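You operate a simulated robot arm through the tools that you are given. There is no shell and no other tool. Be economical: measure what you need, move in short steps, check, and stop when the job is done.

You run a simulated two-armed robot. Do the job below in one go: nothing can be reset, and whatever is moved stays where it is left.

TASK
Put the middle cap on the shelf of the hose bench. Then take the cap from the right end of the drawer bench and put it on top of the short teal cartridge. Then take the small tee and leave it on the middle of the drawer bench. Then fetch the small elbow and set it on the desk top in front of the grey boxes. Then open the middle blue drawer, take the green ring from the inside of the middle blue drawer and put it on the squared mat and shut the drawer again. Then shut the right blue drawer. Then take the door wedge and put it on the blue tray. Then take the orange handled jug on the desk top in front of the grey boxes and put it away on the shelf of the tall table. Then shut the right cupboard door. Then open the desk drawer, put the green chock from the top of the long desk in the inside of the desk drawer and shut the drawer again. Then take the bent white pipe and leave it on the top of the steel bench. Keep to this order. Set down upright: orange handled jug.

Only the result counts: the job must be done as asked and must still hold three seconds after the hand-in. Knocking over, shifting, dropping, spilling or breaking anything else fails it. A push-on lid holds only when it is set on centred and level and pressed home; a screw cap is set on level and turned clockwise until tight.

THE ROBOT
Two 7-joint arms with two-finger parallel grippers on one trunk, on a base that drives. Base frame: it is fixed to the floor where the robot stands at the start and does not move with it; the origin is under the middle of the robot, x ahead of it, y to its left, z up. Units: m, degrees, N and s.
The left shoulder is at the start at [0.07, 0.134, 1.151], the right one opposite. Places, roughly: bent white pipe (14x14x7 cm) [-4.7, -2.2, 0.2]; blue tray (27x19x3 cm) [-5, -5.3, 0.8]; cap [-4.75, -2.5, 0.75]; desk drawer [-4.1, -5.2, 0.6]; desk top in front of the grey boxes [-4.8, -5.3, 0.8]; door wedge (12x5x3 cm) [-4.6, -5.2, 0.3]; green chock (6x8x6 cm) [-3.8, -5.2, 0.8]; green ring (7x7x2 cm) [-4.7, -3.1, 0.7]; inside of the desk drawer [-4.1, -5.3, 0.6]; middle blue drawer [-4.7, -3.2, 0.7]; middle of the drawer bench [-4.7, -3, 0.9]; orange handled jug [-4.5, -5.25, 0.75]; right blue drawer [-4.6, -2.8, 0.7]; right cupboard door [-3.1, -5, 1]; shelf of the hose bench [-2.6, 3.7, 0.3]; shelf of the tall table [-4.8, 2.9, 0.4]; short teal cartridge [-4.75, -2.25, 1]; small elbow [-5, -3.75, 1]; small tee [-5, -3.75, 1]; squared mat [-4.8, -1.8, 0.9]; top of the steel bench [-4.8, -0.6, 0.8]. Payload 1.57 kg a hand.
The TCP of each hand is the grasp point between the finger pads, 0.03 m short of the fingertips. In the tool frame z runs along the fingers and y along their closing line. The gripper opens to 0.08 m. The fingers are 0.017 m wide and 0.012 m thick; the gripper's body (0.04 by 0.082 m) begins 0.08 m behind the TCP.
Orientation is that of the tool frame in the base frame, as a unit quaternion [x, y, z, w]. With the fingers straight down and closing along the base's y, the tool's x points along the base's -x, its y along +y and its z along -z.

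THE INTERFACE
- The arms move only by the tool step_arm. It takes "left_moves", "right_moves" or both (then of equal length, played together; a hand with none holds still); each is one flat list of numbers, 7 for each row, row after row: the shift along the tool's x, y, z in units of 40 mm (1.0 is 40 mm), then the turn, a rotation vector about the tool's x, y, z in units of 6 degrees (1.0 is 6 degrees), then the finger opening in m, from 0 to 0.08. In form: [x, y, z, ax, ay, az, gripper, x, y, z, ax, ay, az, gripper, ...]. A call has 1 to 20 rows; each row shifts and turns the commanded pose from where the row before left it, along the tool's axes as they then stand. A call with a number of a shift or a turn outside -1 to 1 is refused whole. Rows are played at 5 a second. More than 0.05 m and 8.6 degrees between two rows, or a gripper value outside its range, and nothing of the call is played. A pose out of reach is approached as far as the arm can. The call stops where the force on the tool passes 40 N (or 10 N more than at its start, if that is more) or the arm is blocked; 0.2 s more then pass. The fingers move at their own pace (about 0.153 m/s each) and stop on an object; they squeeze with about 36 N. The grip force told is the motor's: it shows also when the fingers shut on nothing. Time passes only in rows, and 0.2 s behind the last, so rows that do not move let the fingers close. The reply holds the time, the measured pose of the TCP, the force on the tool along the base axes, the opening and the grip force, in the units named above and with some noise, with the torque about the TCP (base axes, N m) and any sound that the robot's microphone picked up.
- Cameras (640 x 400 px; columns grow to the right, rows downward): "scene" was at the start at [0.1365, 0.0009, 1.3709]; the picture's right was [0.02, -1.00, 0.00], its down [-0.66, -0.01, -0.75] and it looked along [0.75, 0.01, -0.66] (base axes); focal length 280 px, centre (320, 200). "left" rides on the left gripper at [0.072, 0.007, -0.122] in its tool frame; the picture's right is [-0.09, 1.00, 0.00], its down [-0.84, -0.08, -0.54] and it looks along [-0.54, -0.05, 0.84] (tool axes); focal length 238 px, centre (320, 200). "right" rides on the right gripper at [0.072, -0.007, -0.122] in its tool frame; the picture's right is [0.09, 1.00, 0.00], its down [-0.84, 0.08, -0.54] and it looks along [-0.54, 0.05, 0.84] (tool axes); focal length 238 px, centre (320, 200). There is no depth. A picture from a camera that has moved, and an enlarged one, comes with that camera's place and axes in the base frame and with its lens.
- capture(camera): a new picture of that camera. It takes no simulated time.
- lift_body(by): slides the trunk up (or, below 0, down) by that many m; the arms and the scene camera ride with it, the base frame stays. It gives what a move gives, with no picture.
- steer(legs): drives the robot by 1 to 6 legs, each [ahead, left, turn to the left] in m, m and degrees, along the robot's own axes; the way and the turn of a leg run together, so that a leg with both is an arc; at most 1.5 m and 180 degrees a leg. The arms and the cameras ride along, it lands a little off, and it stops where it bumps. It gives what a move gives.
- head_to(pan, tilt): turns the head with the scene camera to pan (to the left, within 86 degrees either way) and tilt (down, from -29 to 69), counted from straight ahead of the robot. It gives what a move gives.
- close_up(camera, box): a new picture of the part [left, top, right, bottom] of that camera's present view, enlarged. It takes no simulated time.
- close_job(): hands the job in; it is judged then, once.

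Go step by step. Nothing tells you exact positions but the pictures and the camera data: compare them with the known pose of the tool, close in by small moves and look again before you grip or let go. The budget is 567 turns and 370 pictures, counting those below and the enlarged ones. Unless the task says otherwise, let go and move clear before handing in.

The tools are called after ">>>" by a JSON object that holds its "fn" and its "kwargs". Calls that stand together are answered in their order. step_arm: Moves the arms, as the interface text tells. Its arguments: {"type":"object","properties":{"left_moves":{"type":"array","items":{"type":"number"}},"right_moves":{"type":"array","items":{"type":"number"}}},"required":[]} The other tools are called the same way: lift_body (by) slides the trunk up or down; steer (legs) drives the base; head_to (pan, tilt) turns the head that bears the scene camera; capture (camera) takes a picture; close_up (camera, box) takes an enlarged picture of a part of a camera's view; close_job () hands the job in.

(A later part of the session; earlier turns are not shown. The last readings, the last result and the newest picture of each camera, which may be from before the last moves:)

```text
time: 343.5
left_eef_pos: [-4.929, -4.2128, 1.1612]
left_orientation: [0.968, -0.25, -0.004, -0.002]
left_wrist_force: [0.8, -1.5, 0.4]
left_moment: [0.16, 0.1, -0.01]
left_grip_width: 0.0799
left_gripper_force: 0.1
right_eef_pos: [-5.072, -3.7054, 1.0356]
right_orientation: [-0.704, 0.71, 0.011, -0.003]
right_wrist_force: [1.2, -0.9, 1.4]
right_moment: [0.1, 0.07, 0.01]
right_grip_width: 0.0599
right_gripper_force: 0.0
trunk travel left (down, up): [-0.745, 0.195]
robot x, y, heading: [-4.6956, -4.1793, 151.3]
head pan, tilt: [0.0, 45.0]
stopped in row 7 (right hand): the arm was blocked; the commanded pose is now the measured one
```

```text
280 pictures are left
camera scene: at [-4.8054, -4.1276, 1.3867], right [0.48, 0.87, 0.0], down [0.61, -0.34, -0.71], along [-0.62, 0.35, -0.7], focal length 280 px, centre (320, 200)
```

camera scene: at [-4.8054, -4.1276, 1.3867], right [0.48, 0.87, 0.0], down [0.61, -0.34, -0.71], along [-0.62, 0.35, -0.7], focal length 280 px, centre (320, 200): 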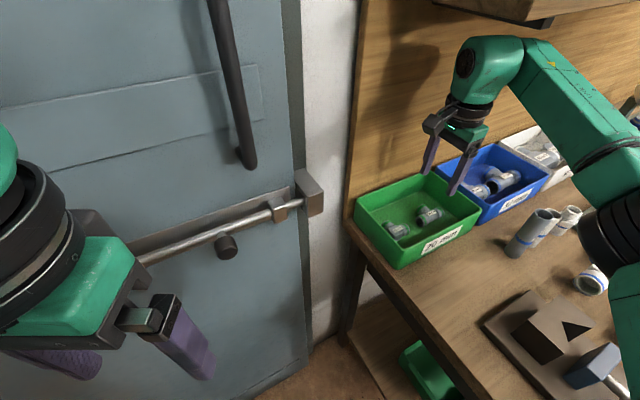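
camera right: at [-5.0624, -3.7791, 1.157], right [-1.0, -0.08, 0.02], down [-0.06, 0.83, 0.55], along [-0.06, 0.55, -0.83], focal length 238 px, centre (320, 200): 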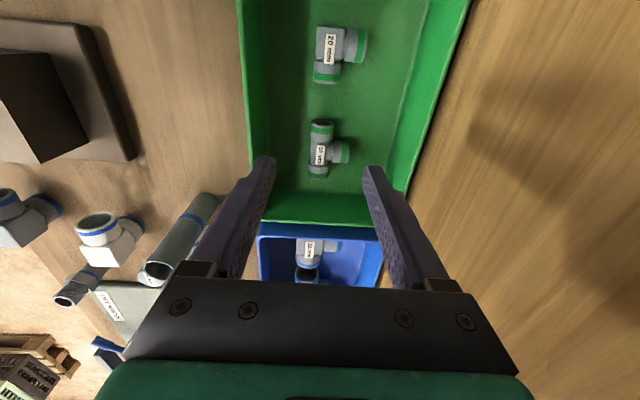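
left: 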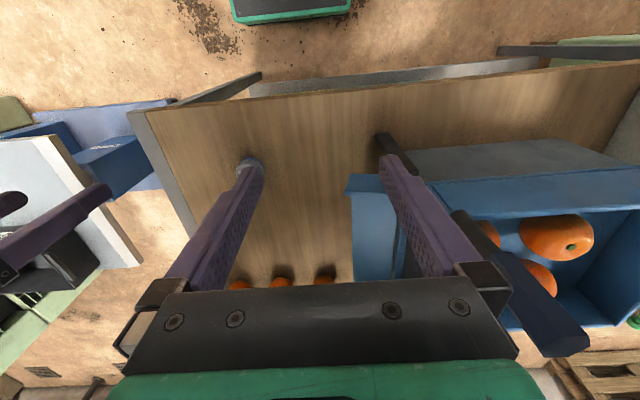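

>>> {"fn": "step_arm", "kwargs": {"right_moves": [0, 0, 0.8, 0, 0, 0, 0.06, -0.2, 0.1, 0.8, 0, 0, 0, 0.06, 0, 0, 0.8, 0, 0, 0, 0.06]}}

>>> {"fn": "capture", "kwargs": {"camera": "right"}}

>>> {"fn": "close_up", "kwargs": {"camera": "scene", "box": [340, 100, 540, 280]}}

```text
time: 344.3
left_eef_pos: [-4.9345, -4.204, 1.1607]
left_orientation: [0.969, -0.249, 0.001, 0.002]
left_wrist_force: [0.5, 0.1, -0.6]
left_moment: [0.0, -0.01, -0.03]
left_grip_width: 0.0801
left_gripper_force: 0.0
right_eef_pos: [-5.0816, -3.687, 0.9329]
right_orientation: [-0.704, 0.71, 0.006, -0.004]
right_wrist_force: [1.3, 0.2, 0.2]
right_moment: [-0.06, 0.0, 0.0]
right_grip_width: 0.0601
right_gripper_force: 0.1
trunk travel left (down, up): [-0.745, 0.195]
robot x, y, heading: [-4.6967, -4.1771, 150.9]
head pan, tilt: [0.0, 45.0]
```

```text
279 pictures are left
camera right: at [-5.0738, -3.7595, 1.0544], right [-1.0, -0.08, 0.01], down [-0.06, 0.84, 0.55], along [-0.06, 0.54, -0.84], focal length 238 px, centre (320, 200)
```

right: 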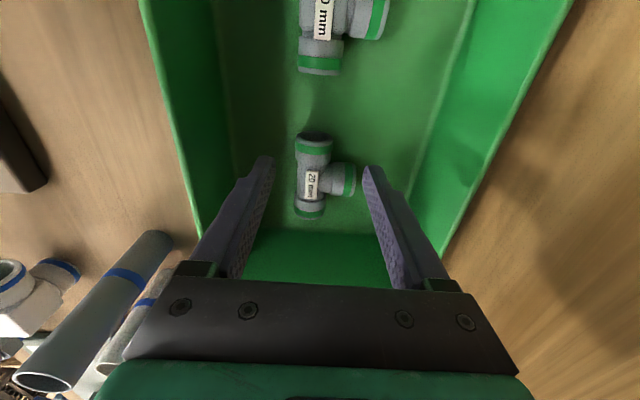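

```text
2.22 times, centred on (440, 190) of scene
camera zoom: at [-4.8131, -4.1163, 1.3853], right [0.48, 0.87, 0.0], down [0.62, -0.34, -0.71], along [-0.62, 0.34, -0.71], focal length 621 px, centre (53, 222)
```

zoom: 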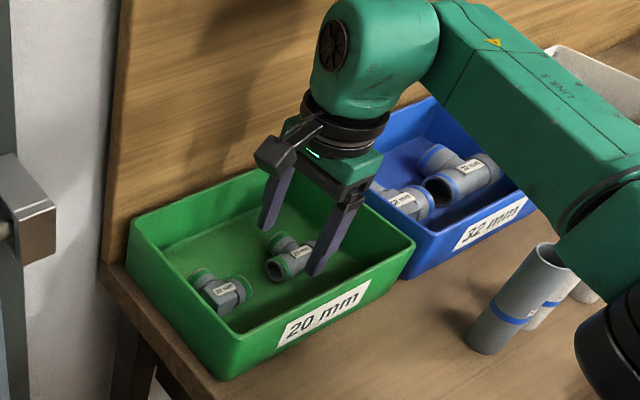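

>>> {"fn": "step_arm", "kwargs": {"right_moves": [0.3, -0.1, 0, 0, 0, 0, 0.06, 0, 0, 0.4, 0, 0, 0, 0.06, 0, 0, 0.2, 0, 0, 0, 0.06]}}

>>> {"fn": "capture", "kwargs": {"camera": "right"}}

```text
time: 345.1
left_eef_pos: [-4.9351, -4.2036, 1.1599]
left_orientation: [0.968, -0.249, 0.0, 0.001]
left_wrist_force: [0.0, 1.6, 0.2]
left_moment: [0.0, -0.02, -0.01]
left_grip_width: 0.0802
left_gripper_force: 0.1
right_eef_pos: [-5.0781, -3.7006, 0.908]
right_orientation: [-0.704, 0.71, 0.006, -0.004]
right_wrist_force: [-0.1, -0.2, -0.8]
right_moment: [0.0, 0.01, 0.0]
right_grip_width: 0.0601
right_gripper_force: 0.1
trunk travel left (down, up): [-0.745, 0.195]
robot x, y, heading: [-4.7028, -4.1787, 150.9]
head pan, tilt: [0.0, 45.0]
```

```text
277 pictures are left
camera right: at [-5.0697, -3.7728, 1.0293], right [-1.0, -0.08, 0.01], down [-0.06, 0.84, 0.55], along [-0.06, 0.54, -0.84], focal length 238 px, centre (320, 200)
```

right: 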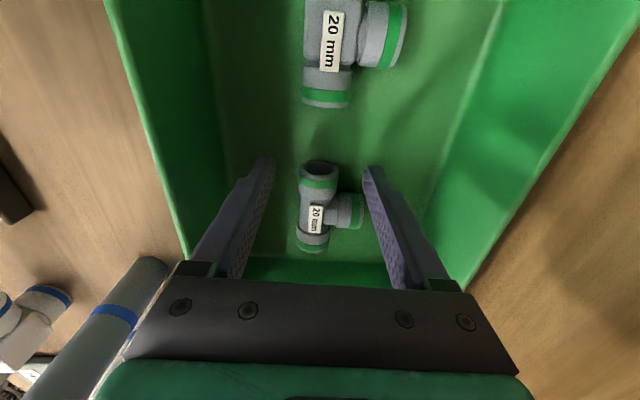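

>>> {"fn": "step_arm", "kwargs": {"right_moves": [0, 0, 0.1, 0, 0, 0, 0.0, 0, 0, 0, 0, 0, 0, 0.0, 0, 0, 0, 0, 0, 0, 0.0]}}

>>> {"fn": "capture", "kwargs": {"camera": "right"}}

```text
time: 345.9
left_eef_pos: [-4.9342, -4.2068, 1.1613]
left_orientation: [0.968, -0.25, 0.001, 0.0]
left_wrist_force: [-0.4, 0.3, 0.2]
left_moment: [0.0, 0.0, -0.01]
left_grip_width: 0.08
left_gripper_force: 0.1
right_eef_pos: [-5.0773, -3.7011, 0.907]
right_orientation: [-0.704, 0.711, 0.009, -0.003]
right_wrist_force: [-1.5, 4.6, 15.9]
right_moment: [0.49, 0.07, 0.03]
right_grip_width: 0.0263
right_gripper_force: 36.0
trunk travel left (down, up): [-0.745, 0.195]
robot x, y, heading: [-4.7025, -4.1799, 151.0]
head pan, tilt: [0.0, 45.0]
```

```text
276 pictures are left
camera right: at [-5.0687, -3.774, 1.0277], right [-1.0, -0.08, 0.02], down [-0.06, 0.83, 0.55], along [-0.06, 0.55, -0.84], focal length 238 px, centre (320, 200)
```

right: 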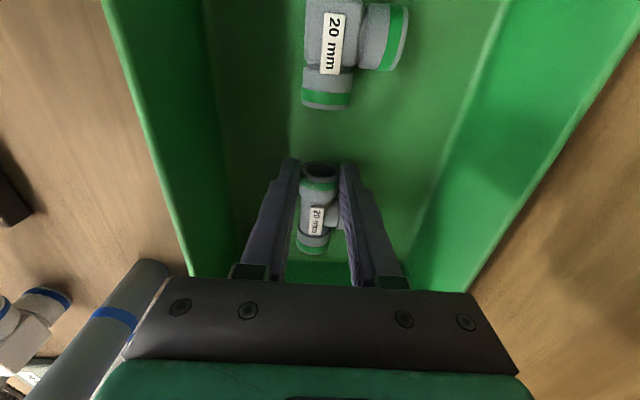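

>>> {"fn": "step_arm", "kwargs": {"right_moves": [0, 0, -0.9, 0, 0, 0, 0, 0, 0, -0.9, 0, 0, 0, 0, 0, 0, -0.8, 0, 0, 0, 0, 0.8, -0.6, 0, 0, 0, 0, 0, 0.8, -0.6, 0, 0, 0, 0, 0, 0.8, -0.7, -0.3, 0, 0, 0, 0, 0.8, -0.7, -0.4, 0, 0, 0, 0, 0.8, -0.7, -0.4, 0, 0, 0, 0, 0.8, -0.7, -0.4, 0, 0, 0, 0]}}

>>> {"fn": "capture", "kwargs": {"camera": "right"}}

>>> {"fn": "capture", "kwargs": {"camera": "scene"}}

```text
time: 347.9
left_eef_pos: [-4.9331, -4.204, 1.1622]
left_orientation: [0.968, -0.25, 0.0, -0.001]
left_wrist_force: [0.5, 0.4, 0.2]
left_moment: [0.01, 0.0, -0.02]
left_grip_width: 0.08
left_gripper_force: 0.1
right_eef_pos: [-4.9148, -3.8973, 1.067]
right_orientation: [-0.704, 0.71, 0.006, -0.003]
right_wrist_force: [0.1, -0.3, -0.3]
right_moment: [0.01, 0.02, -0.01]
right_grip_width: 0.0261
right_gripper_force: 35.9
trunk travel left (down, up): [-0.745, 0.195]
robot x, y, heading: [-4.6951, -4.1799, 151.0]
head pan, tilt: [0.0, 45.0]
```

```text
275 pictures are left
camera right: at [-4.9069, -3.9704, 1.1896], right [-1.0, -0.08, 0.01], down [-0.06, 0.83, 0.55], along [-0.06, 0.55, -0.84], focal length 238 px, centre (320, 200)
```

right: 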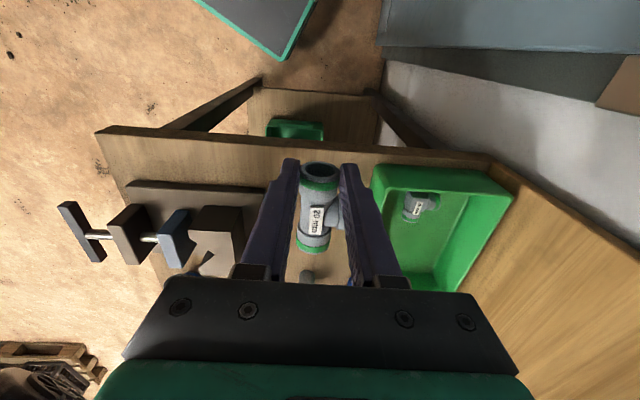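

```text
274 pictures are left
camera scene: at [-4.8121, -4.1177, 1.3854], right [0.48, 0.87, 0.0], down [0.62, -0.34, -0.71], along [-0.62, 0.34, -0.71], focal length 280 px, centre (320, 200)
```

scene: 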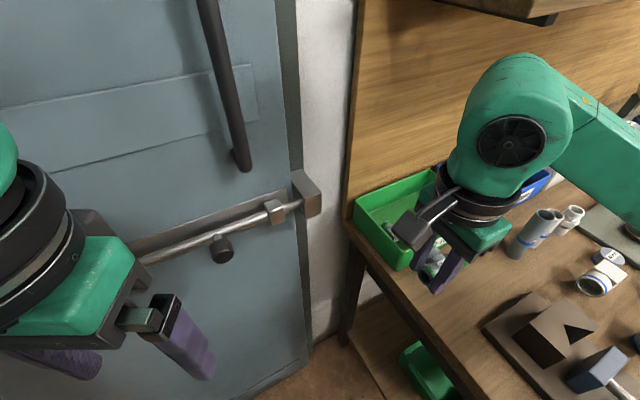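

Tee is in hand. Backing out and moving to the middle of the drawer bench.

>>> {"fn": "step_arm", "kwargs": {"right_moves": [0, 0, -0.8, 0, 0, 0, 0, 0, 0, -0.8, 0, 0, 0, 0]}}

>>> {"fn": "steer", "kwargs": {"legs": [[0, 0, 29], [-0.65, 0, 0], [0, -1.07, 0]]}}

>>> {"fn": "capture", "kwargs": {"camera": "scene"}}

```text
time: 348.5
left_eef_pos: [-4.9332, -4.2043, 1.1603]
left_orientation: [0.968, -0.25, 0.0, 0.0]
left_wrist_force: [0.1, -0.7, 0.6]
left_moment: [0.04, 0.0, -0.02]
left_grip_width: 0.0801
left_gripper_force: 0.0
right_eef_pos: [-4.9146, -3.8979, 1.1303]
right_orientation: [-0.704, 0.71, 0.007, -0.004]
right_wrist_force: [0.0, 0.2, -0.2]
right_moment: [-0.02, 0.04, 0.01]
right_grip_width: 0.0265
right_gripper_force: 36.1
trunk travel left (down, up): [-0.745, 0.195]
robot x, y, heading: [-4.7029, -4.1788, 151.1]
head pan, tilt: [0.0, 45.0]
```

```text
time: 358.6
left_eef_pos: [-4.2304, -3.2532, 1.1606]
left_orientation: [1.0, 0.001, 0.001, -0.001]
left_wrist_force: [-0.3, -0.5, -0.8]
left_moment: [0.01, 0.02, -0.01]
left_grip_width: 0.0801
left_gripper_force: 0.0
right_eef_pos: [-4.3629, -2.9756, 1.1307]
right_orientation: [0.859, -0.512, -0.005, 0.004]
right_wrist_force: [0.1, 0.1, -0.5]
right_moment: [-0.02, -0.02, 0.0]
right_grip_width: 0.0262
right_gripper_force: 35.6
trunk travel left (down, up): [-0.745, 0.195]
robot x, y, heading: [-4.0374, -3.117, -179.9]
head pan, tilt: [0.0, 45.0]
```

```text
273 pictures are left
camera scene: at [-4.1668, -3.1198, 1.3853], right [0.0, 1.0, 0.0], down [0.71, 0.0, -0.71], along [-0.71, 0.0, -0.71], focal length 280 px, centre (320, 200)
```

scene: 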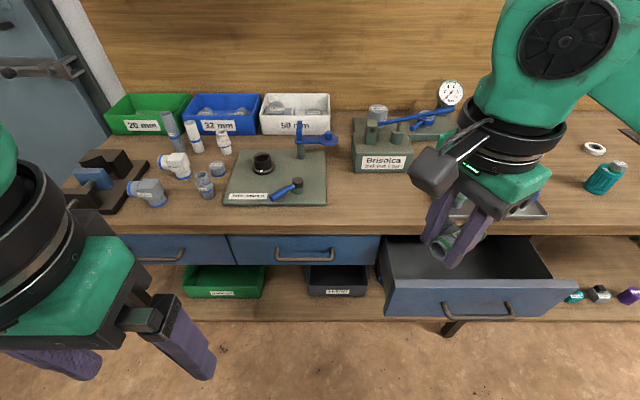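

>>> {"fn": "steer", "kwargs": {"legs": [[0.12, 0, 0]]}}

>>> {"fn": "step_arm", "kwargs": {"right_moves": [0, 0, 0, 0, 0, -0.9, 0, 0, 0, 0, 0, 0, -0.9, 0, 0, 0, 0, 0, 0, -0.9, 0, 0, 0, 0, 0, 0, -0.9, 0, 0, 0, 0, 0, 0, -0.9, 0, 0, 0, 0, 0, 0, -0.9, 0, 0, 0, 0, 0, 0, -0.9, 0, 0, 0, 0, 0, 0, -0.9, 0, 0, 0, 0, 0, 0, -0.9, 0, 0, 0, 0, 0, 0, -0.9, 0, 0, 0, 0, 0, 0, -0.9, 0]}}

>>> {"fn": "step_arm", "kwargs": {"right_moves": [-0.9, 0.15, 0.3, 0, 0, 0, 0, -0.9, 0.15, 0.3, 0, 0, 0, 0, -0.9, 0.15, 0.3, 0, 0, 0, 0, -0.9, 0.15, 0.3, 0, 0, 0, 0, -0.8, 0, 0.3, 0, 0, 0, 0]}}

>>> {"fn": "capture", "kwargs": {"camera": "scene"}}

>>> {"fn": "capture", "kwargs": {"camera": "right"}}

```text
time: 359.9
left_eef_pos: [-4.3484, -3.2531, 1.161]
left_orientation: [1.0, -0.001, 0.001, -0.001]
left_wrist_force: [-0.6, 0.0, -0.4]
left_moment: [0.0, 0.02, -0.01]
left_grip_width: 0.08
left_gripper_force: 0.1
right_eef_pos: [-4.4789, -2.9744, 1.1313]
right_orientation: [0.859, -0.512, -0.006, 0.004]
right_wrist_force: [0.3, -0.5, -1.4]
right_moment: [-0.01, -0.02, 0.02]
right_grip_width: 0.0264
right_gripper_force: 35.8
trunk travel left (down, up): [-0.745, 0.195]
robot x, y, heading: [-4.157, -3.1159, 179.7]
head pan, tilt: [0.0, 45.0]
```

```text
time: 362.3
left_eef_pos: [-4.3497, -3.253, 1.1608]
left_orientation: [1.0, 0.0, 0.002, 0.001]
left_wrist_force: [-1.5, -0.2, 0.5]
left_moment: [-0.01, -0.02, 0.02]
left_grip_width: 0.0801
left_gripper_force: 0.0
right_eef_pos: [-4.4811, -2.9753, 1.13]
right_orientation: [1.0, -0.018, -0.007, 0.001]
right_wrist_force: [0.5, 0.0, 0.0]
right_moment: [-0.01, 0.01, 0.03]
right_grip_width: 0.0263
right_gripper_force: 36.0
trunk travel left (down, up): [-0.745, 0.195]
robot x, y, heading: [-4.1545, -3.1161, 180.0]
head pan, tilt: [0.0, 45.0]
```

```text
time: 363.5
left_eef_pos: [-4.3515, -3.2529, 1.1607]
left_orientation: [1.0, -0.001, 0.001, 0.0]
left_wrist_force: [-0.4, -0.5, 0.7]
left_moment: [-0.02, 0.01, -0.01]
left_grip_width: 0.0795
left_gripper_force: 0.1
right_eef_pos: [-4.6617, -2.9948, 1.0711]
right_orientation: [1.0, -0.02, -0.006, 0.0]
right_wrist_force: [0.4, -0.5, -0.9]
right_moment: [-0.02, -0.02, 0.03]
right_grip_width: 0.0264
right_gripper_force: 35.6
trunk travel left (down, up): [-0.745, 0.195]
robot x, y, heading: [-4.1582, -3.1163, 180.1]
head pan, tilt: [0.0, 45.0]
```

```text
272 pictures are left
camera scene: at [-4.2866, -3.1191, 1.3851], right [0.0, 1.0, 0.0], down [0.71, 0.0, -0.71], along [-0.71, 0.0, -0.71], focal length 280 px, centre (320, 200)
```

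scene: 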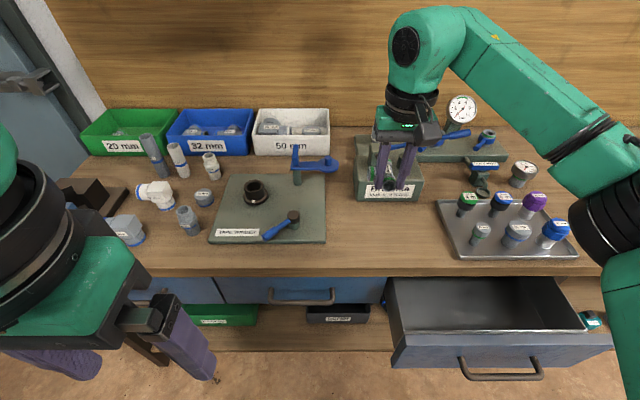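

```text
271 pictures are left
camera right: at [-4.5873, -2.9898, 1.1933], right [0.05, -1.0, 0.0], down [-0.83, -0.04, 0.55], along [-0.55, -0.03, -0.83], focal length 238 px, centre (320, 200)
```

right: 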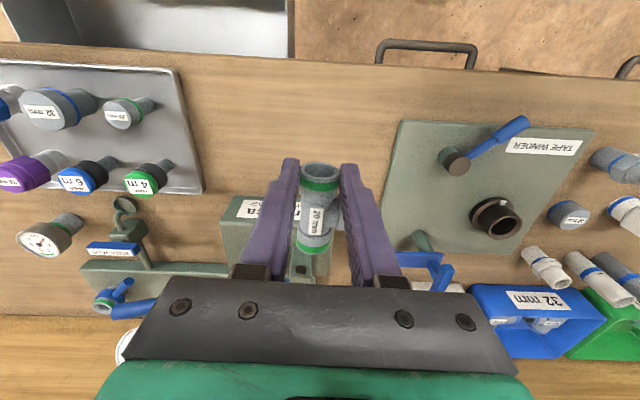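

>>> {"fn": "step_arm", "kwargs": {"right_moves": [0, 0, 1, 0, 0, 0, 0, 0, 0, 1, 0, 0, 0, 0, 0, 0, 1, 0, 0, 0, 0, 0, 0, 0.8, 0, 0, 0, 0]}}

>>> {"fn": "close_up", "kwargs": {"camera": "scene", "box": [330, 140, 450, 260]}}

```text
time: 364.5
left_eef_pos: [-4.3494, -3.254, 1.1606]
left_orientation: [1.0, -0.001, 0.001, 0.0]
left_wrist_force: [-0.3, -0.3, 0.4]
left_moment: [-0.01, 0.0, -0.01]
left_grip_width: 0.0801
left_gripper_force: 0.0
right_eef_pos: [-4.6578, -2.9961, 0.9181]
right_orientation: [1.0, -0.019, -0.007, 0.002]
right_wrist_force: [-0.5, 0.8, -0.5]
right_moment: [0.01, -0.02, 0.01]
right_grip_width: 0.026
right_gripper_force: 35.5
trunk travel left (down, up): [-0.745, 0.195]
robot x, y, heading: [-4.1545, -3.1193, 179.6]
head pan, tilt: [0.0, 45.0]
```

```text
3.33 times, centred on (390, 200) of scene
camera zoom: at [-4.2859, -3.1184, 1.3852], right [0.0, 1.0, 0.0], down [0.71, 0.0, -0.71], along [-0.71, 0.0, -0.71], focal length 932 px, centre (87, 200)
```

zoom: 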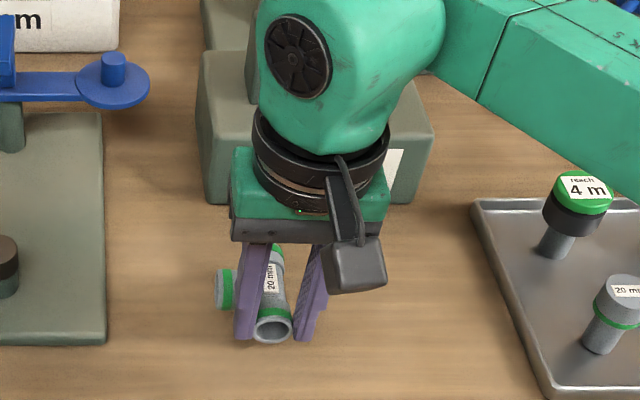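

>>> {"fn": "step_arm", "kwargs": {"right_moves": [0, 0, 0.15, 0, 0, 0, 0, 0, 0, 0.1, 0, 0, 0, 0, 0, 0, 0.08, 0, 0, 0, 0]}}

>>> {"fn": "step_arm", "kwargs": {"right_moves": [0, 0, 0, 0, 0, 0, 0.045, 0, 0, 0, 0, 0, 0, 0.045, 0, 0, -0.7, 0, 0, 0, 0.045, 0, 0, -1, 0, 0, 0, 0.06, 0, 0, -1, 0, 0, 0, 0.06, 0.5, -0.3, -1, 0, 0, 0, 0.06, 0.8, -0.3, -0.7, 0, 0, 0, 0.06, 0.8, -0.3, -0.5, 0, 0, 0, 0.06, 0.8, 0, 0, 0, 0, 0, 0.06]}}

>>> {"fn": "close_up", "kwargs": {"camera": "scene", "box": [330, 140, 450, 260]}}

```text
time: 365.3
left_eef_pos: [-4.3477, -3.2526, 1.1614]
left_orientation: [1.0, -0.002, 0.002, 0.001]
left_wrist_force: [-0.3, 0.1, 0.1]
left_moment: [0.0, -0.01, 0.02]
left_grip_width: 0.0801
left_gripper_force: 0.0
right_eef_pos: [-4.6606, -2.993, 0.9077]
right_orientation: [1.0, -0.018, -0.007, 0.002]
right_wrist_force: [0.5, -0.2, -0.8]
right_moment: [0.03, 0.0, -0.01]
right_grip_width: 0.0263
right_gripper_force: 35.6
trunk travel left (down, up): [-0.745, 0.195]
robot x, y, heading: [-4.1556, -3.1167, 179.7]
head pan, tilt: [0.0, 45.0]
```

```text
time: 367.3
left_eef_pos: [-4.3492, -3.2521, 1.162]
left_orientation: [1.0, -0.001, 0.0, 0.0]
left_wrist_force: [-0.9, -0.8, -0.2]
left_moment: [0.01, 0.03, -0.01]
left_grip_width: 0.0801
left_gripper_force: 0.1
right_eef_pos: [-4.5398, -2.9602, 1.1007]
right_orientation: [1.0, -0.019, -0.007, 0.002]
right_wrist_force: [-0.3, -0.6, 0.5]
right_moment: [-0.01, -0.02, -0.01]
right_grip_width: 0.0599
right_gripper_force: 0.1
trunk travel left (down, up): [-0.745, 0.195]
robot x, y, heading: [-4.1576, -3.1225, 179.7]
head pan, tilt: [0.0, 45.0]
```

```text
3.33 times, centred on (390, 200) of scene
camera zoom: at [-4.284, -3.1185, 1.3854], right [0.0, 1.0, 0.0], down [0.71, 0.0, -0.71], along [-0.71, 0.0, -0.71], focal length 932 px, centre (87, 200)
```

zoom: 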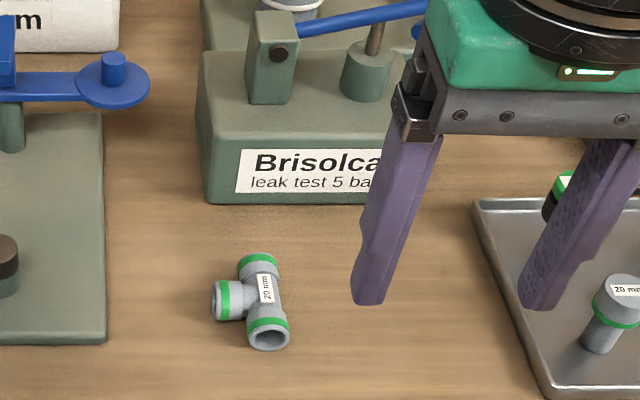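

Tee is on the bench middle. Back for the elbow, the same route.

>>> {"fn": "steer", "kwargs": {"legs": [[-0.12, 0, 0], [0, 1.07, 0], [0.65, 0, 0], [0, 0, -29]]}}

>>> {"fn": "capture", "kwargs": {"camera": "right"}}

>>> {"fn": "capture", "kwargs": {"camera": "scene"}}

```text
time: 376.9
left_eef_pos: [-4.899, -4.2992, 1.1636]
left_orientation: [1.0, -0.006, -0.002, 0.001]
left_wrist_force: [-0.8, 0.6, -0.6]
left_moment: [0.03, 0.04, 0.01]
left_grip_width: 0.0803
left_gripper_force: 0.0
right_eef_pos: [-5.0872, -4.006, 1.1013]
right_orientation: [1.0, -0.021, -0.01, 0.001]
right_wrist_force: [0.8, 0.8, -0.1]
right_moment: [0.02, -0.03, 0.02]
right_grip_width: 0.0598
right_gripper_force: 0.2
trunk travel left (down, up): [-0.745, 0.195]
robot x, y, heading: [-4.7121, -4.1694, 179.0]
head pan, tilt: [0.0, 45.0]
stopped in leg 3: the robot was blocked; the commanded pose is now the measured one
```

```text
268 pictures are left
camera right: at [-5.013, -4.002, 1.2225], right [0.05, -1.0, 0.0], down [-0.83, -0.04, 0.56], along [-0.56, -0.03, -0.83], focal length 238 px, centre (320, 200)
```

right: 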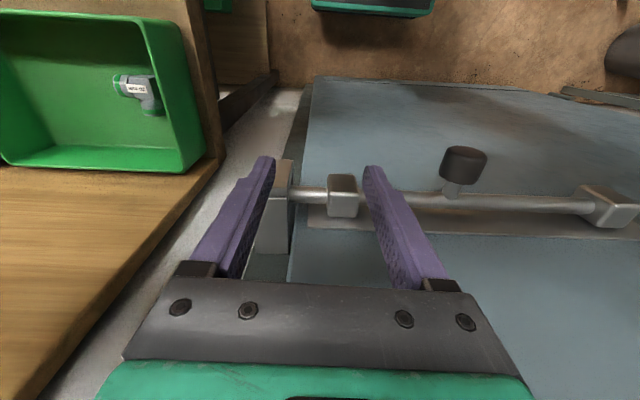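

```text
267 pictures are left
camera scene: at [-4.8326, -4.1644, 1.3862], right [0.01, 1.0, 0.0], down [0.7, -0.01, -0.71], along [-0.71, 0.01, -0.7], focal length 280 px, centre (320, 200)
```

scene: 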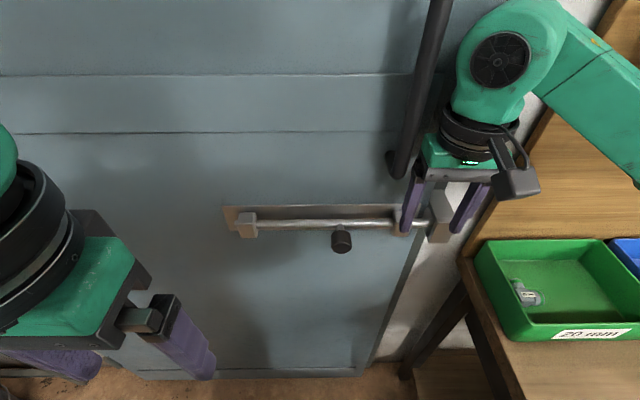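

The right hand brushed the wall by the door; backing 5 cm, turning right to the earlier pose and rotating the wrist again.

>>> {"fn": "steer", "kwargs": {"legs": [[-0.05, 0, 0], [0, 0, -28]]}}

>>> {"fn": "step_arm", "kwargs": {"right_moves": [0, 0, 0, 0, 0, 0.93, 0.06, 0, 0, 0, 0, 0, 0.93, 0.06, 0, 0, 0, 0, 0, 0.93, 0.06, 0, 0, 0, 0, 0, 0.93, 0.06, 0, 0, 0, 0, 0, 0.93, 0.06, 0, 0, 0, 0, 0, 0.93, 0.06, 0, 0, 0, 0, 0, 0.93, 0.06, 0, 0, 0, 0, 0, 0.93, 0.06, 0, 0, 0, 0, 0, 0.93, 0.06, 0, 0, 0, 0, 0, 0.93, 0.06]}}

>>> {"fn": "capture", "kwargs": {"camera": "right"}}

>>> {"fn": "capture", "kwargs": {"camera": "scene"}}

```text
time: 379.3
left_eef_pos: [-4.8994, -4.1994, 1.161]
left_orientation: [0.969, -0.248, 0.0, -0.002]
left_wrist_force: [-0.3, -1.8, 0.6]
left_moment: [0.09, -0.03, 0.01]
left_grip_width: 0.08
left_gripper_force: 0.1
right_eef_pos: [-4.9284, -3.8501, 1.1008]
right_orientation: [0.965, -0.263, -0.006, -0.004]
right_wrist_force: [0.2, -0.9, -0.4]
right_moment: [0.05, -0.04, 0.02]
right_grip_width: 0.06
right_gripper_force: 0.1
trunk travel left (down, up): [-0.745, 0.195]
robot x, y, heading: [-4.6663, -4.1717, 151.4]
head pan, tilt: [0.0, 45.0]
```

```text
time: 381.5
left_eef_pos: [-4.8961, -4.1935, 1.1613]
left_orientation: [0.969, -0.247, 0.001, 0.002]
left_wrist_force: [-0.7, -0.2, 0.0]
left_moment: [0.02, 0.01, 0.0]
left_grip_width: 0.0798
left_gripper_force: 0.0
right_eef_pos: [-4.9261, -3.8467, 1.0984]
right_orientation: [0.729, -0.684, -0.007, 0.002]
right_wrist_force: [0.6, -0.8, -0.7]
right_moment: [0.03, -0.03, 0.0]
right_grip_width: 0.0599
right_gripper_force: 0.1
trunk travel left (down, up): [-0.745, 0.195]
robot x, y, heading: [-4.6632, -4.168, 151.4]
head pan, tilt: [0.0, 45.0]
```

```text
266 pictures are left
camera right: at [-4.9128, -3.9183, 1.2209], right [-0.99, -0.15, 0.01], down [-0.12, 0.83, 0.55], along [-0.09, 0.54, -0.84], focal length 238 px, centre (320, 200)
```

right: 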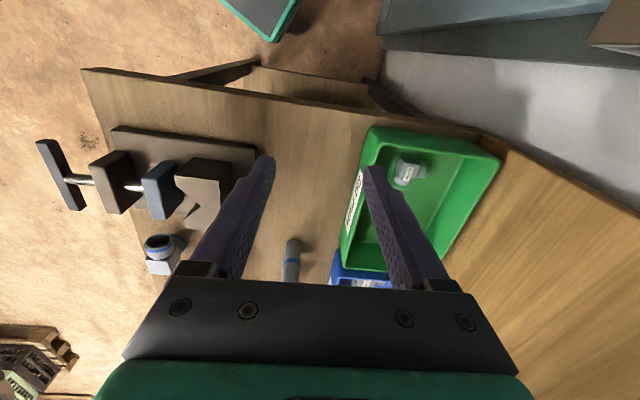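

```text
265 pictures are left
camera scene: at [-4.7752, -4.1053, 1.3853], right [0.48, 0.88, 0.0], down [0.62, -0.34, -0.71], along [-0.62, 0.34, -0.71], focal length 280 px, centre (320, 200)
```

scene: 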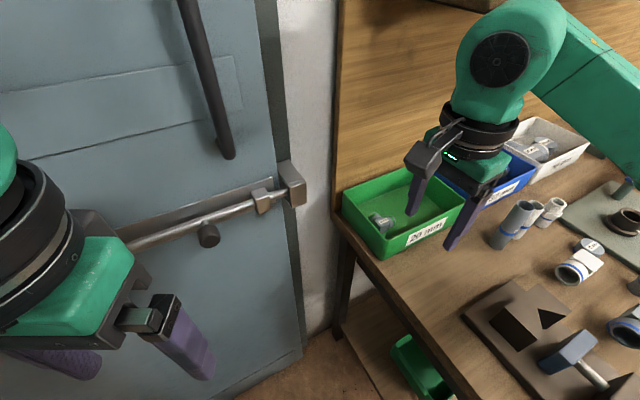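

>>> {"fn": "step_arm", "kwargs": {"right_moves": [-0.48, 0.75, 0.5, 0, 0, 0.3, 0.06, -0.48, 0.75, 0.5, 0, 0, 0.3, 0.06, -0.48, 0.75, 0.5, 0, 0, 0, 0.06, -0.48, 0.75, 0.5, 0, 0, 0, 0.06, -0.48, 0.75, 0.5, 0, 0, 0, 0.06]}}

>>> {"fn": "capture", "kwargs": {"camera": "right"}}

```text
time: 382.7
left_eef_pos: [-4.8988, -4.1938, 1.1605]
left_orientation: [0.969, -0.248, 0.002, 0.001]
left_wrist_force: [0.0, 1.2, -0.1]
left_moment: [0.03, 0.01, 0.01]
left_grip_width: 0.08
left_gripper_force: 0.1
right_eef_pos: [-5.0817, -3.7532, 1.0033]
right_orientation: [0.708, -0.706, -0.006, 0.002]
right_wrist_force: [-0.5, -0.4, 0.1]
right_moment: [0.03, -0.04, 0.01]
right_grip_width: 0.0597
right_gripper_force: 0.1
trunk travel left (down, up): [-0.745, 0.195]
robot x, y, heading: [-4.6628, -4.1652, 151.3]
head pan, tilt: [0.0, 45.0]
```

```text
264 pictures are left
camera right: at [-5.0735, -3.8271, 1.1254], right [-1.0, -0.1, 0.01], down [-0.07, 0.83, 0.55], along [-0.06, 0.55, -0.84], focal length 238 px, centre (320, 200)
```

right: 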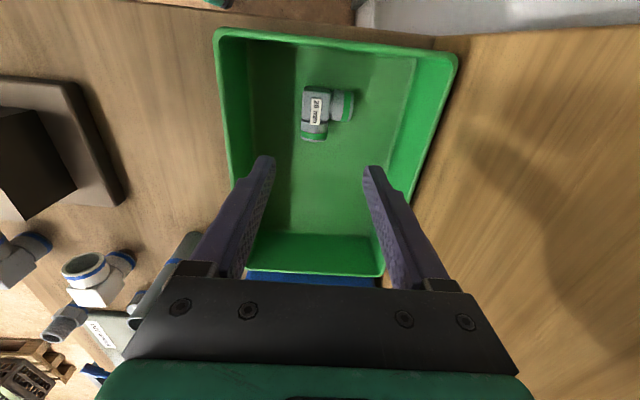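

>>> {"fn": "step_arm", "kwargs": {"right_moves": [0.07, -0.1, 0.7, 0, 0, 0, 0.06, 0, 0, 0.7, 0, 0, 0, 0.06, 0, 0, 0.5, 0, 0, 0, 0.06]}}

>>> {"fn": "capture", "kwargs": {"camera": "right"}}

```text
time: 383.5
left_eef_pos: [-4.8953, -4.1947, 1.1605]
left_orientation: [0.969, -0.247, 0.001, 0.001]
left_wrist_force: [-0.5, 0.2, 0.1]
left_moment: [-0.02, -0.05, 0.01]
left_grip_width: 0.0798
left_gripper_force: 0.1
right_eef_pos: [-5.0777, -3.7537, 0.9238]
right_orientation: [0.708, -0.706, -0.008, 0.004]
right_wrist_force: [0.5, 0.8, -0.3]
right_moment: [0.01, -0.01, -0.02]
right_grip_width: 0.06
right_gripper_force: 0.0
trunk travel left (down, up): [-0.745, 0.195]
robot x, y, heading: [-4.662, -4.1682, 151.1]
head pan, tilt: [0.0, 45.0]
```

```text
263 pictures are left
camera right: at [-5.069, -3.8272, 1.0462], right [-1.0, -0.09, 0.01], down [-0.07, 0.83, 0.55], along [-0.06, 0.54, -0.84], focal length 238 px, centre (320, 200)
```

right: 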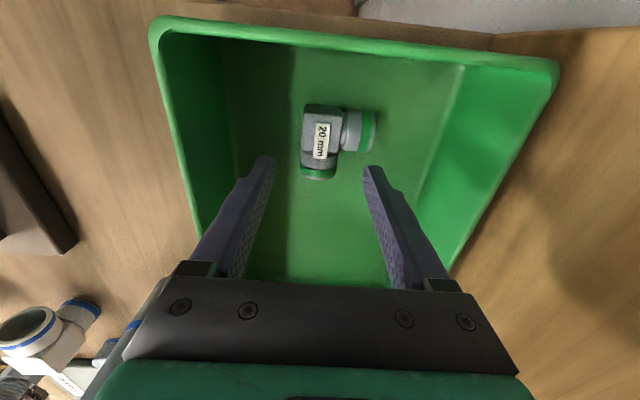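

>>> {"fn": "step_arm", "kwargs": {"right_moves": [0.04, 0, 0.4, 0, 0, 0, 0.06, 0, 0, 0, 0, 0, 0, 0.0, 0, 0, 0, 0, 0, 0, 0.0, 0, 0, 0, 0, 0, 0, 0.0]}}

>>> {"fn": "capture", "kwargs": {"camera": "right"}}

```text
time: 384.5
left_eef_pos: [-4.8967, -4.1946, 1.1617]
left_orientation: [0.969, -0.247, 0.001, 0.001]
left_wrist_force: [-0.4, 0.1, -0.8]
left_moment: [0.03, -0.04, 0.01]
left_grip_width: 0.0801
left_gripper_force: 0.0
right_eef_pos: [-5.077, -3.7565, 0.9069]
right_orientation: [0.708, -0.706, -0.006, 0.003]
right_wrist_force: [0.6, -0.2, 0.2]
right_moment: [0.02, -0.01, 0.0]
right_grip_width: 0.0263
right_gripper_force: 36.3
trunk travel left (down, up): [-0.745, 0.195]
robot x, y, heading: [-4.6626, -4.1693, 151.4]
head pan, tilt: [0.0, 45.0]
```

```text
262 pictures are left
camera right: at [-5.0684, -3.8294, 1.0301], right [-1.0, -0.09, 0.01], down [-0.07, 0.83, 0.55], along [-0.06, 0.54, -0.84], focal length 238 px, centre (320, 200)
```

right: 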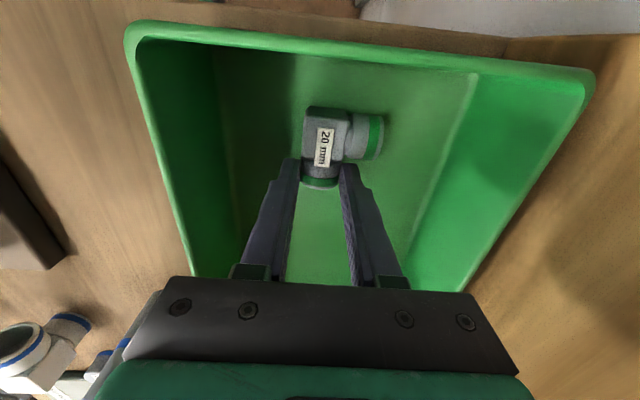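

>>> {"fn": "step_arm", "kwargs": {"right_moves": [0, 0, -0.9, 0, 0, 0, 0, 0, 0, -0.9, 0, 0, 0, 0, 0, 0, -0.7, 0, 0, 0, 0, 0.7, -0.7, 0, 0, 0, 0, 0, 0.7, -0.7, -0.3, 0, 0, 0, 0, 0.7, -0.7, -0.5, 0, 0, 0, 0, 0.7, -0.7, -0.5, 0, 0, 0, 0, 0.7, -0.7, -0.5, 0, 0, 0, 0]}}

>>> {"fn": "capture", "kwargs": {"camera": "right"}}

```text
time: 386.3
left_eef_pos: [-4.8949, -4.1952, 1.1613]
left_orientation: [0.969, -0.247, 0.0, 0.0]
left_wrist_force: [-0.3, 0.4, -0.7]
left_moment: [0.01, 0.01, 0.0]
left_grip_width: 0.0798
left_gripper_force: 0.1
right_eef_pos: [-4.9316, -3.9001, 1.0808]
right_orientation: [-0.707, 0.707, 0.007, -0.001]
right_wrist_force: [0.2, -0.3, -0.3]
right_moment: [0.03, -0.01, 0.02]
right_grip_width: 0.0264
right_gripper_force: 35.9
trunk travel left (down, up): [-0.745, 0.195]
robot x, y, heading: [-4.6597, -4.1675, 151.3]
head pan, tilt: [0.0, 45.0]
```

```text
261 pictures are left
camera right: at [-4.9236, -3.9727, 1.203], right [-1.0, -0.09, 0.01], down [-0.07, 0.83, 0.55], along [-0.06, 0.55, -0.84], focal length 238 px, centre (320, 200)
```

right: 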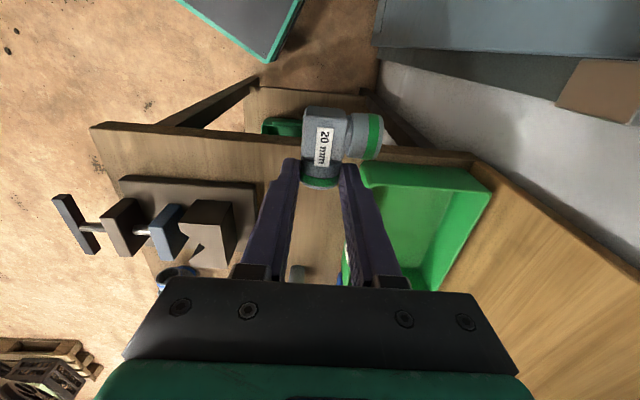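

>>> {"fn": "steer", "kwargs": {"legs": [[0, 0, 29], [-0.6, 0, 0], [0, 0, 90]]}}

>>> {"fn": "step_arm", "kwargs": {"right_moves": [0, 0, 0, 0, 0, -0.92, 0, 0, 0, 0, 0, 0, -0.92, 0, 0, 0, 0, 0, 0, -0.92, 0, 0, 0, 0, 0, 0, -0.92, 0, 0, 0, 0, 0, 0, -0.92, 0, 0, 0, 0, 0, 0, -0.92, 0, 0, 0, 0, 0, 0, -0.92, 0, 0, 0, 0, 0, 0, -0.92, 0, 0, 0, 0, 0, 0, -0.92, 0, 0, 0, 0, 0, 0, -0.92, 0, 0, 0, 0, 0, 0, -0.92, 0]}}

>>> {"fn": "lift_body", "kwargs": {"by": 0.15}}

>>> {"fn": "head_to", "kwargs": {"pan": 0, "tilt": 30}}

>>> {"fn": "capture", "kwargs": {"camera": "scene"}}

```text
time: 394.8
left_eef_pos: [-3.9449, -4.3583, 1.1605]
left_orientation: [0.71, 0.704, 0.001, 0.0]
left_wrist_force: [0.4, -0.3, 0.2]
left_moment: [0.01, 0.01, -0.02]
left_grip_width: 0.0802
left_gripper_force: 0.1
right_eef_pos: [-4.1886, -4.53, 1.081]
right_orientation: [0.97, 0.243, -0.001, 0.007]
right_wrist_force: [0.1, 0.3, -0.8]
right_moment: [-0.01, 0.03, -0.03]
right_grip_width: 0.026
right_gripper_force: 35.9
trunk travel left (down, up): [-0.745, 0.195]
robot x, y, heading: [-4.0779, -4.1611, -90.9]
head pan, tilt: [0.0, 45.0]
```

```text
time: 397.2
left_eef_pos: [-3.9454, -4.3572, 1.1611]
left_orientation: [0.71, 0.704, 0.001, -0.001]
left_wrist_force: [-0.2, 1.1, -0.1]
left_moment: [-0.03, 0.0, 0.0]
left_grip_width: 0.0799
left_gripper_force: 0.1
right_eef_pos: [-4.1875, -4.5293, 1.0815]
right_orientation: [0.713, 0.701, -0.005, 0.006]
right_wrist_force: [0.6, 0.5, -0.5]
right_moment: [-0.01, -0.03, -0.03]
right_grip_width: 0.0261
right_gripper_force: 35.9
trunk travel left (down, up): [-0.745, 0.195]
robot x, y, heading: [-4.0789, -4.1679, -90.9]
head pan, tilt: [0.0, 45.0]
```

```text
time: 399.0
left_eef_pos: [-3.9466, -4.3572, 1.3102]
left_orientation: [0.711, 0.703, 0.001, 0.0]
left_wrist_force: [0.2, 0.3, 0.2]
left_moment: [0.0, 0.02, 0.02]
left_grip_width: 0.0798
left_gripper_force: 0.0
right_eef_pos: [-4.1884, -4.5297, 1.231]
right_orientation: [0.715, 0.699, -0.005, 0.005]
right_wrist_force: [0.7, -0.2, -0.1]
right_moment: [0.03, -0.01, 0.01]
right_grip_width: 0.0261
right_gripper_force: 36.4
trunk travel left (down, up): [-0.895, 0.045]
robot x, y, heading: [-4.0781, -4.1653, -90.6]
head pan, tilt: [0.0, 45.0]
```

```text
time: 399.8
left_eef_pos: [-3.945, -4.3583, 1.311]
left_orientation: [0.711, 0.704, 0.001, 0.0]
left_wrist_force: [0.2, -0.3, -0.2]
left_moment: [-0.01, -0.02, -0.01]
left_grip_width: 0.08
left_gripper_force: 0.1
right_eef_pos: [-4.187, -4.5314, 1.232]
right_orientation: [0.715, 0.7, -0.004, 0.005]
right_wrist_force: [0.8, -0.3, -0.5]
right_moment: [0.01, 0.0, 0.02]
right_grip_width: 0.0262
right_gripper_force: 36.2
trunk travel left (down, up): [-0.895, 0.045]
robot x, y, heading: [-4.0799, -4.1613, -90.6]
head pan, tilt: [0.0, 30.0]
```

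```text
260 pictures are left
camera scene: at [-4.0775, -4.3045, 1.5578], right [-1.0, 0.01, 0.0], down [0.01, 0.5, -0.87], along [-0.01, -0.87, -0.5], focal length 280 px, centre (320, 200)
```

scene: 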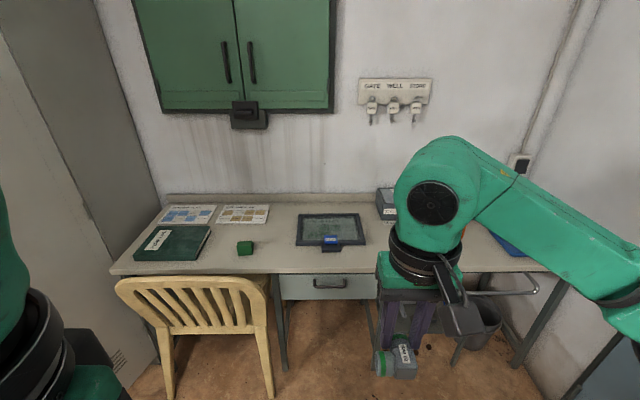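

>>> {"fn": "steer", "kwargs": {"legs": [[0, -0.45, 0]]}}

>>> {"fn": "head_to", "kwargs": {"pan": -10, "tilt": 35}}

>>> {"fn": "capture", "kwargs": {"camera": "scene"}}

```text
time: 402.5
left_eef_pos: [-4.3945, -4.3528, 1.3102]
left_orientation: [0.712, 0.703, 0.001, 0.0]
left_wrist_force: [0.3, 0.5, 0.4]
left_moment: [0.01, 0.01, 0.02]
left_grip_width: 0.08
left_gripper_force: 0.2
right_eef_pos: [-4.6372, -4.524, 1.2311]
right_orientation: [0.715, 0.699, -0.004, 0.004]
right_wrist_force: [-0.1, -0.2, -0.5]
right_moment: [0.0, 0.03, -0.03]
right_grip_width: 0.0262
right_gripper_force: 35.7
trunk travel left (down, up): [-0.895, 0.045]
robot x, y, heading: [-4.5251, -4.1569, -90.9]
head pan, tilt: [0.0, 30.0]
```

```text
time: 403.2
left_eef_pos: [-4.3961, -4.3527, 1.3106]
left_orientation: [0.712, 0.703, 0.001, 0.0]
left_wrist_force: [0.4, 0.9, 0.7]
left_moment: [0.0, -0.01, 0.02]
left_grip_width: 0.0798
left_gripper_force: 0.1
right_eef_pos: [-4.6384, -4.5241, 1.2317]
right_orientation: [0.715, 0.699, -0.004, 0.005]
right_wrist_force: [0.7, 0.0, 0.1]
right_moment: [-0.04, 0.0, 0.05]
right_grip_width: 0.0262
right_gripper_force: 35.9
trunk travel left (down, up): [-0.895, 0.045]
robot x, y, heading: [-4.5292, -4.1549, -90.8]
head pan, tilt: [-10.0, 35.0]
```

```text
259 pictures are left
camera scene: at [-4.5434, -4.2951, 1.5501], right [-0.98, 0.19, 0.0], down [0.11, 0.56, -0.82], along [-0.15, -0.8, -0.57], focal length 280 px, centre (320, 200)
```

scene: 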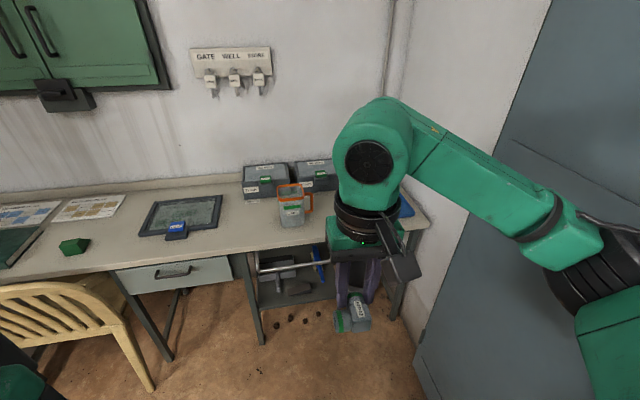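

The grey boxes, jug and blue tray are visible on the desk; the gap between jug and tray (about x=-4.77, y=-5.25) is free for the elbow.

>>> {"fn": "steer", "kwargs": {"legs": [[0.45, -0.1, 0.8]]}}

>>> {"fn": "capture", "kwargs": {"camera": "scene"}}

>>> {"fn": "capture", "kwargs": {"camera": "right"}}

```text
time: 406.0
left_eef_pos: [-4.4919, -4.8021, 1.3119]
left_orientation: [0.706, 0.708, 0.0, 0.0]
left_wrist_force: [0.1, 0.4, 0.5]
left_moment: [-0.04, -0.04, 0.04]
left_grip_width: 0.0799
left_gripper_force: 0.0
right_eef_pos: [-4.7336, -4.9776, 1.2322]
right_orientation: [0.71, 0.704, -0.005, 0.006]
right_wrist_force: [1.1, -1.1, -1.2]
right_moment: [-0.04, 0.05, 0.04]
right_grip_width: 0.0261
right_gripper_force: 35.8
trunk travel left (down, up): [-0.895, 0.045]
robot x, y, heading: [-4.6255, -4.6122, -89.8]
head pan, tilt: [-10.0, 35.0]
```

```text
258 pictures are left
camera scene: at [-4.6414, -4.7464, 1.5503], right [-0.98, 0.17, 0.0], down [0.1, 0.56, -0.82], along [-0.14, -0.81, -0.57], focal length 280 px, centre (320, 200)
```

scene: 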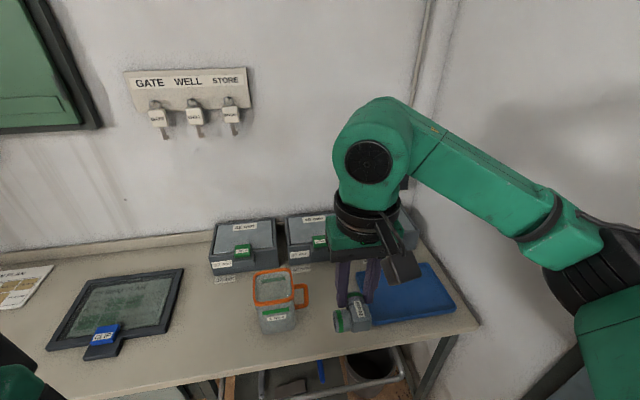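

```text
257 pictures are left
camera right: at [-4.7395, -4.9035, 1.3527], right [1.0, 0.08, 0.0], down [0.07, -0.83, 0.56], along [0.05, -0.55, -0.83], focal length 238 px, centre (320, 200)
```

right: 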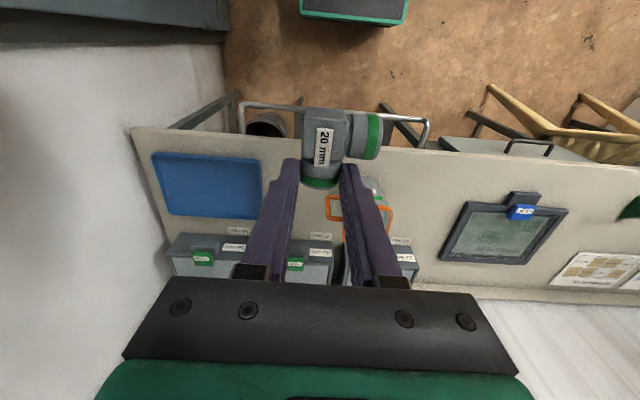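

>>> {"fn": "steer", "kwargs": {"legs": [[0.1, 0.02, 0]]}}

>>> {"fn": "lift_body", "kwargs": {"by": -0.2}}

>>> {"fn": "step_arm", "kwargs": {"right_moves": [-0.7, 0.25, 0.4, 0, 0, 0, 0, -0.7, 0.25, 0.4, 0, 0, 0, 0, -0.7, 0.25, 0.4, 0, 0, 0, 0, -0.7, 0.25, 0.4, 0, 0, 0, 0, -0.7, 0.25, 0.4, 0, 0, 0, 0]}}

>>> {"fn": "capture", "kwargs": {"camera": "right"}}

>>> {"fn": "capture", "kwargs": {"camera": "scene"}}

```text
time: 407.1
left_eef_pos: [-4.4748, -4.8985, 1.3111]
left_orientation: [0.705, 0.709, -0.002, 0.002]
left_wrist_force: [-0.1, -0.9, 0.0]
left_moment: [-0.04, -0.02, -0.02]
left_grip_width: 0.0799
left_gripper_force: 0.1
right_eef_pos: [-4.715, -5.0732, 1.2329]
right_orientation: [0.709, 0.705, -0.006, 0.007]
right_wrist_force: [0.5, 0.4, -0.2]
right_moment: [-0.02, -0.02, 0.0]
right_grip_width: 0.0263
right_gripper_force: 35.8
trunk travel left (down, up): [-0.895, 0.045]
robot x, y, heading: [-4.6052, -4.7129, -89.7]
head pan, tilt: [-10.0, 35.0]
```

```text
time: 409.3
left_eef_pos: [-4.4738, -4.9049, 1.1105]
left_orientation: [0.706, 0.708, 0.001, 0.0]
left_wrist_force: [-0.1, -0.2, 0.1]
left_moment: [-0.02, -0.02, 0.01]
left_grip_width: 0.08
left_gripper_force: 0.0
right_eef_pos: [-4.7127, -5.0784, 1.03]
right_orientation: [0.709, 0.705, -0.004, 0.005]
right_wrist_force: [-0.1, 0.4, 0.6]
right_moment: [0.01, -0.02, -0.01]
right_grip_width: 0.0265
right_gripper_force: 36.0
trunk travel left (down, up): [-0.695, 0.245]
robot x, y, heading: [-4.6088, -4.7123, -89.5]
head pan, tilt: [-10.0, 35.0]
```

```text
time: 410.5
left_eef_pos: [-4.4736, -4.8996, 1.1125]
left_orientation: [0.706, 0.708, -0.001, 0.003]
left_wrist_force: [-0.2, 0.8, 0.3]
left_moment: [-0.03, -0.04, 0.0]
left_grip_width: 0.0802
left_gripper_force: 0.0
right_eef_pos: [-4.661, -5.2165, 0.9586]
right_orientation: [0.709, 0.705, -0.007, 0.012]
right_wrist_force: [-2.2, -0.9, 26.5]
right_moment: [0.13, -0.33, 0.07]
right_grip_width: 0.0258
right_gripper_force: 35.6
trunk travel left (down, up): [-0.695, 0.245]
robot x, y, heading: [-4.6095, -4.71, -89.7]
head pan, tilt: [-10.0, 35.0]
```

```text
256 pictures are left
camera right: at [-4.6679, -5.1409, 1.0801], right [1.0, 0.09, 0.0], down [0.07, -0.82, 0.56], along [0.05, -0.56, -0.83], focal length 238 px, centre (320, 200)
```

right: 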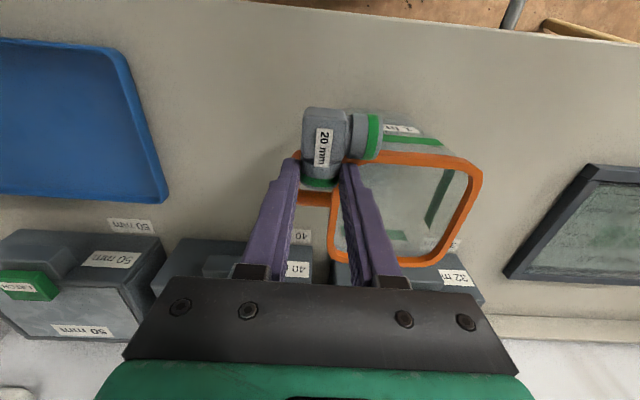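

```text
255 pictures are left
camera scene: at [-4.6221, -4.8413, 1.3516], right [-0.99, 0.17, 0.0], down [0.1, 0.56, -0.82], along [-0.14, -0.81, -0.57], focal length 280 px, centre (320, 200)
```

scene: 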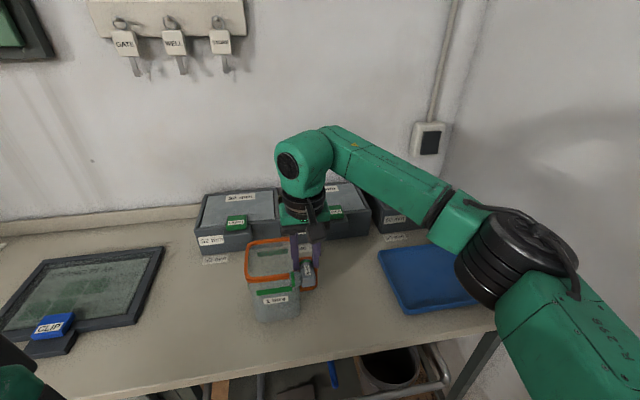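

I moved the wrong way sideways and am touching the jug; lifting straight up at once.

>>> {"fn": "step_arm", "kwargs": {"right_moves": [0, 0, -0.4, 0, 0, 0, 0, 0, 0, -0.8, 0, 0, 0, 0, 0, 0, -0.8, 0, 0, 0, 0]}}

>>> {"fn": "capture", "kwargs": {"camera": "scene"}}

>>> {"fn": "capture", "kwargs": {"camera": "right"}}

```text
time: 411.3
left_eef_pos: [-4.4726, -4.9051, 1.112]
left_orientation: [0.706, 0.708, 0.001, 0.0]
left_wrist_force: [0.7, 0.9, 0.2]
left_moment: [0.02, 0.03, 0.03]
left_grip_width: 0.08
left_gripper_force: 0.0
right_eef_pos: [-4.6666, -5.2205, 1.0318]
right_orientation: [0.709, 0.705, -0.005, 0.005]
right_wrist_force: [1.2, 0.3, 0.1]
right_moment: [0.01, 0.01, 0.03]
right_grip_width: 0.0262
right_gripper_force: 36.2
trunk travel left (down, up): [-0.695, 0.245]
robot x, y, heading: [-4.6125, -4.713, -89.8]
head pan, tilt: [-10.0, 35.0]
```

```text
254 pictures are left
camera scene: at [-4.6214, -4.8494, 1.35], right [-0.99, 0.17, 0.0], down [0.1, 0.57, -0.82], along [-0.14, -0.81, -0.57], focal length 280 px, centre (320, 200)
```

scene: 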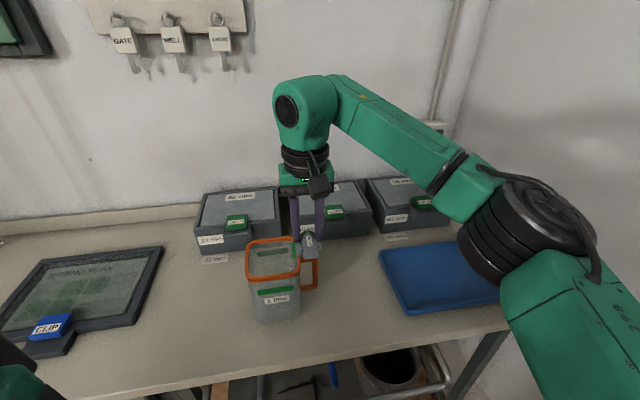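

```text
253 pictures are left
camera right: at [-4.6717, -5.1469, 1.1524], right [1.0, 0.09, 0.0], down [0.07, -0.83, 0.55], along [0.05, -0.55, -0.83], focal length 238 px, centre (320, 200)
```

right: 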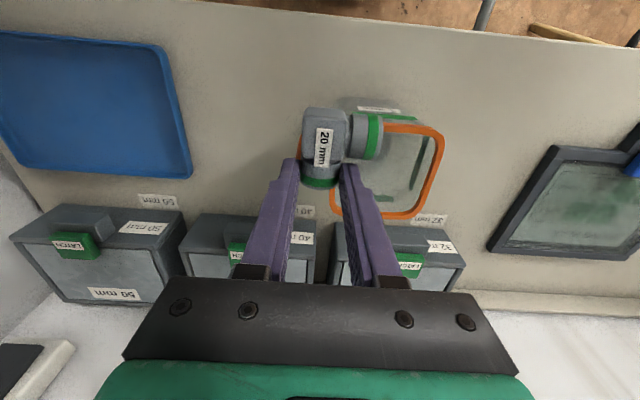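

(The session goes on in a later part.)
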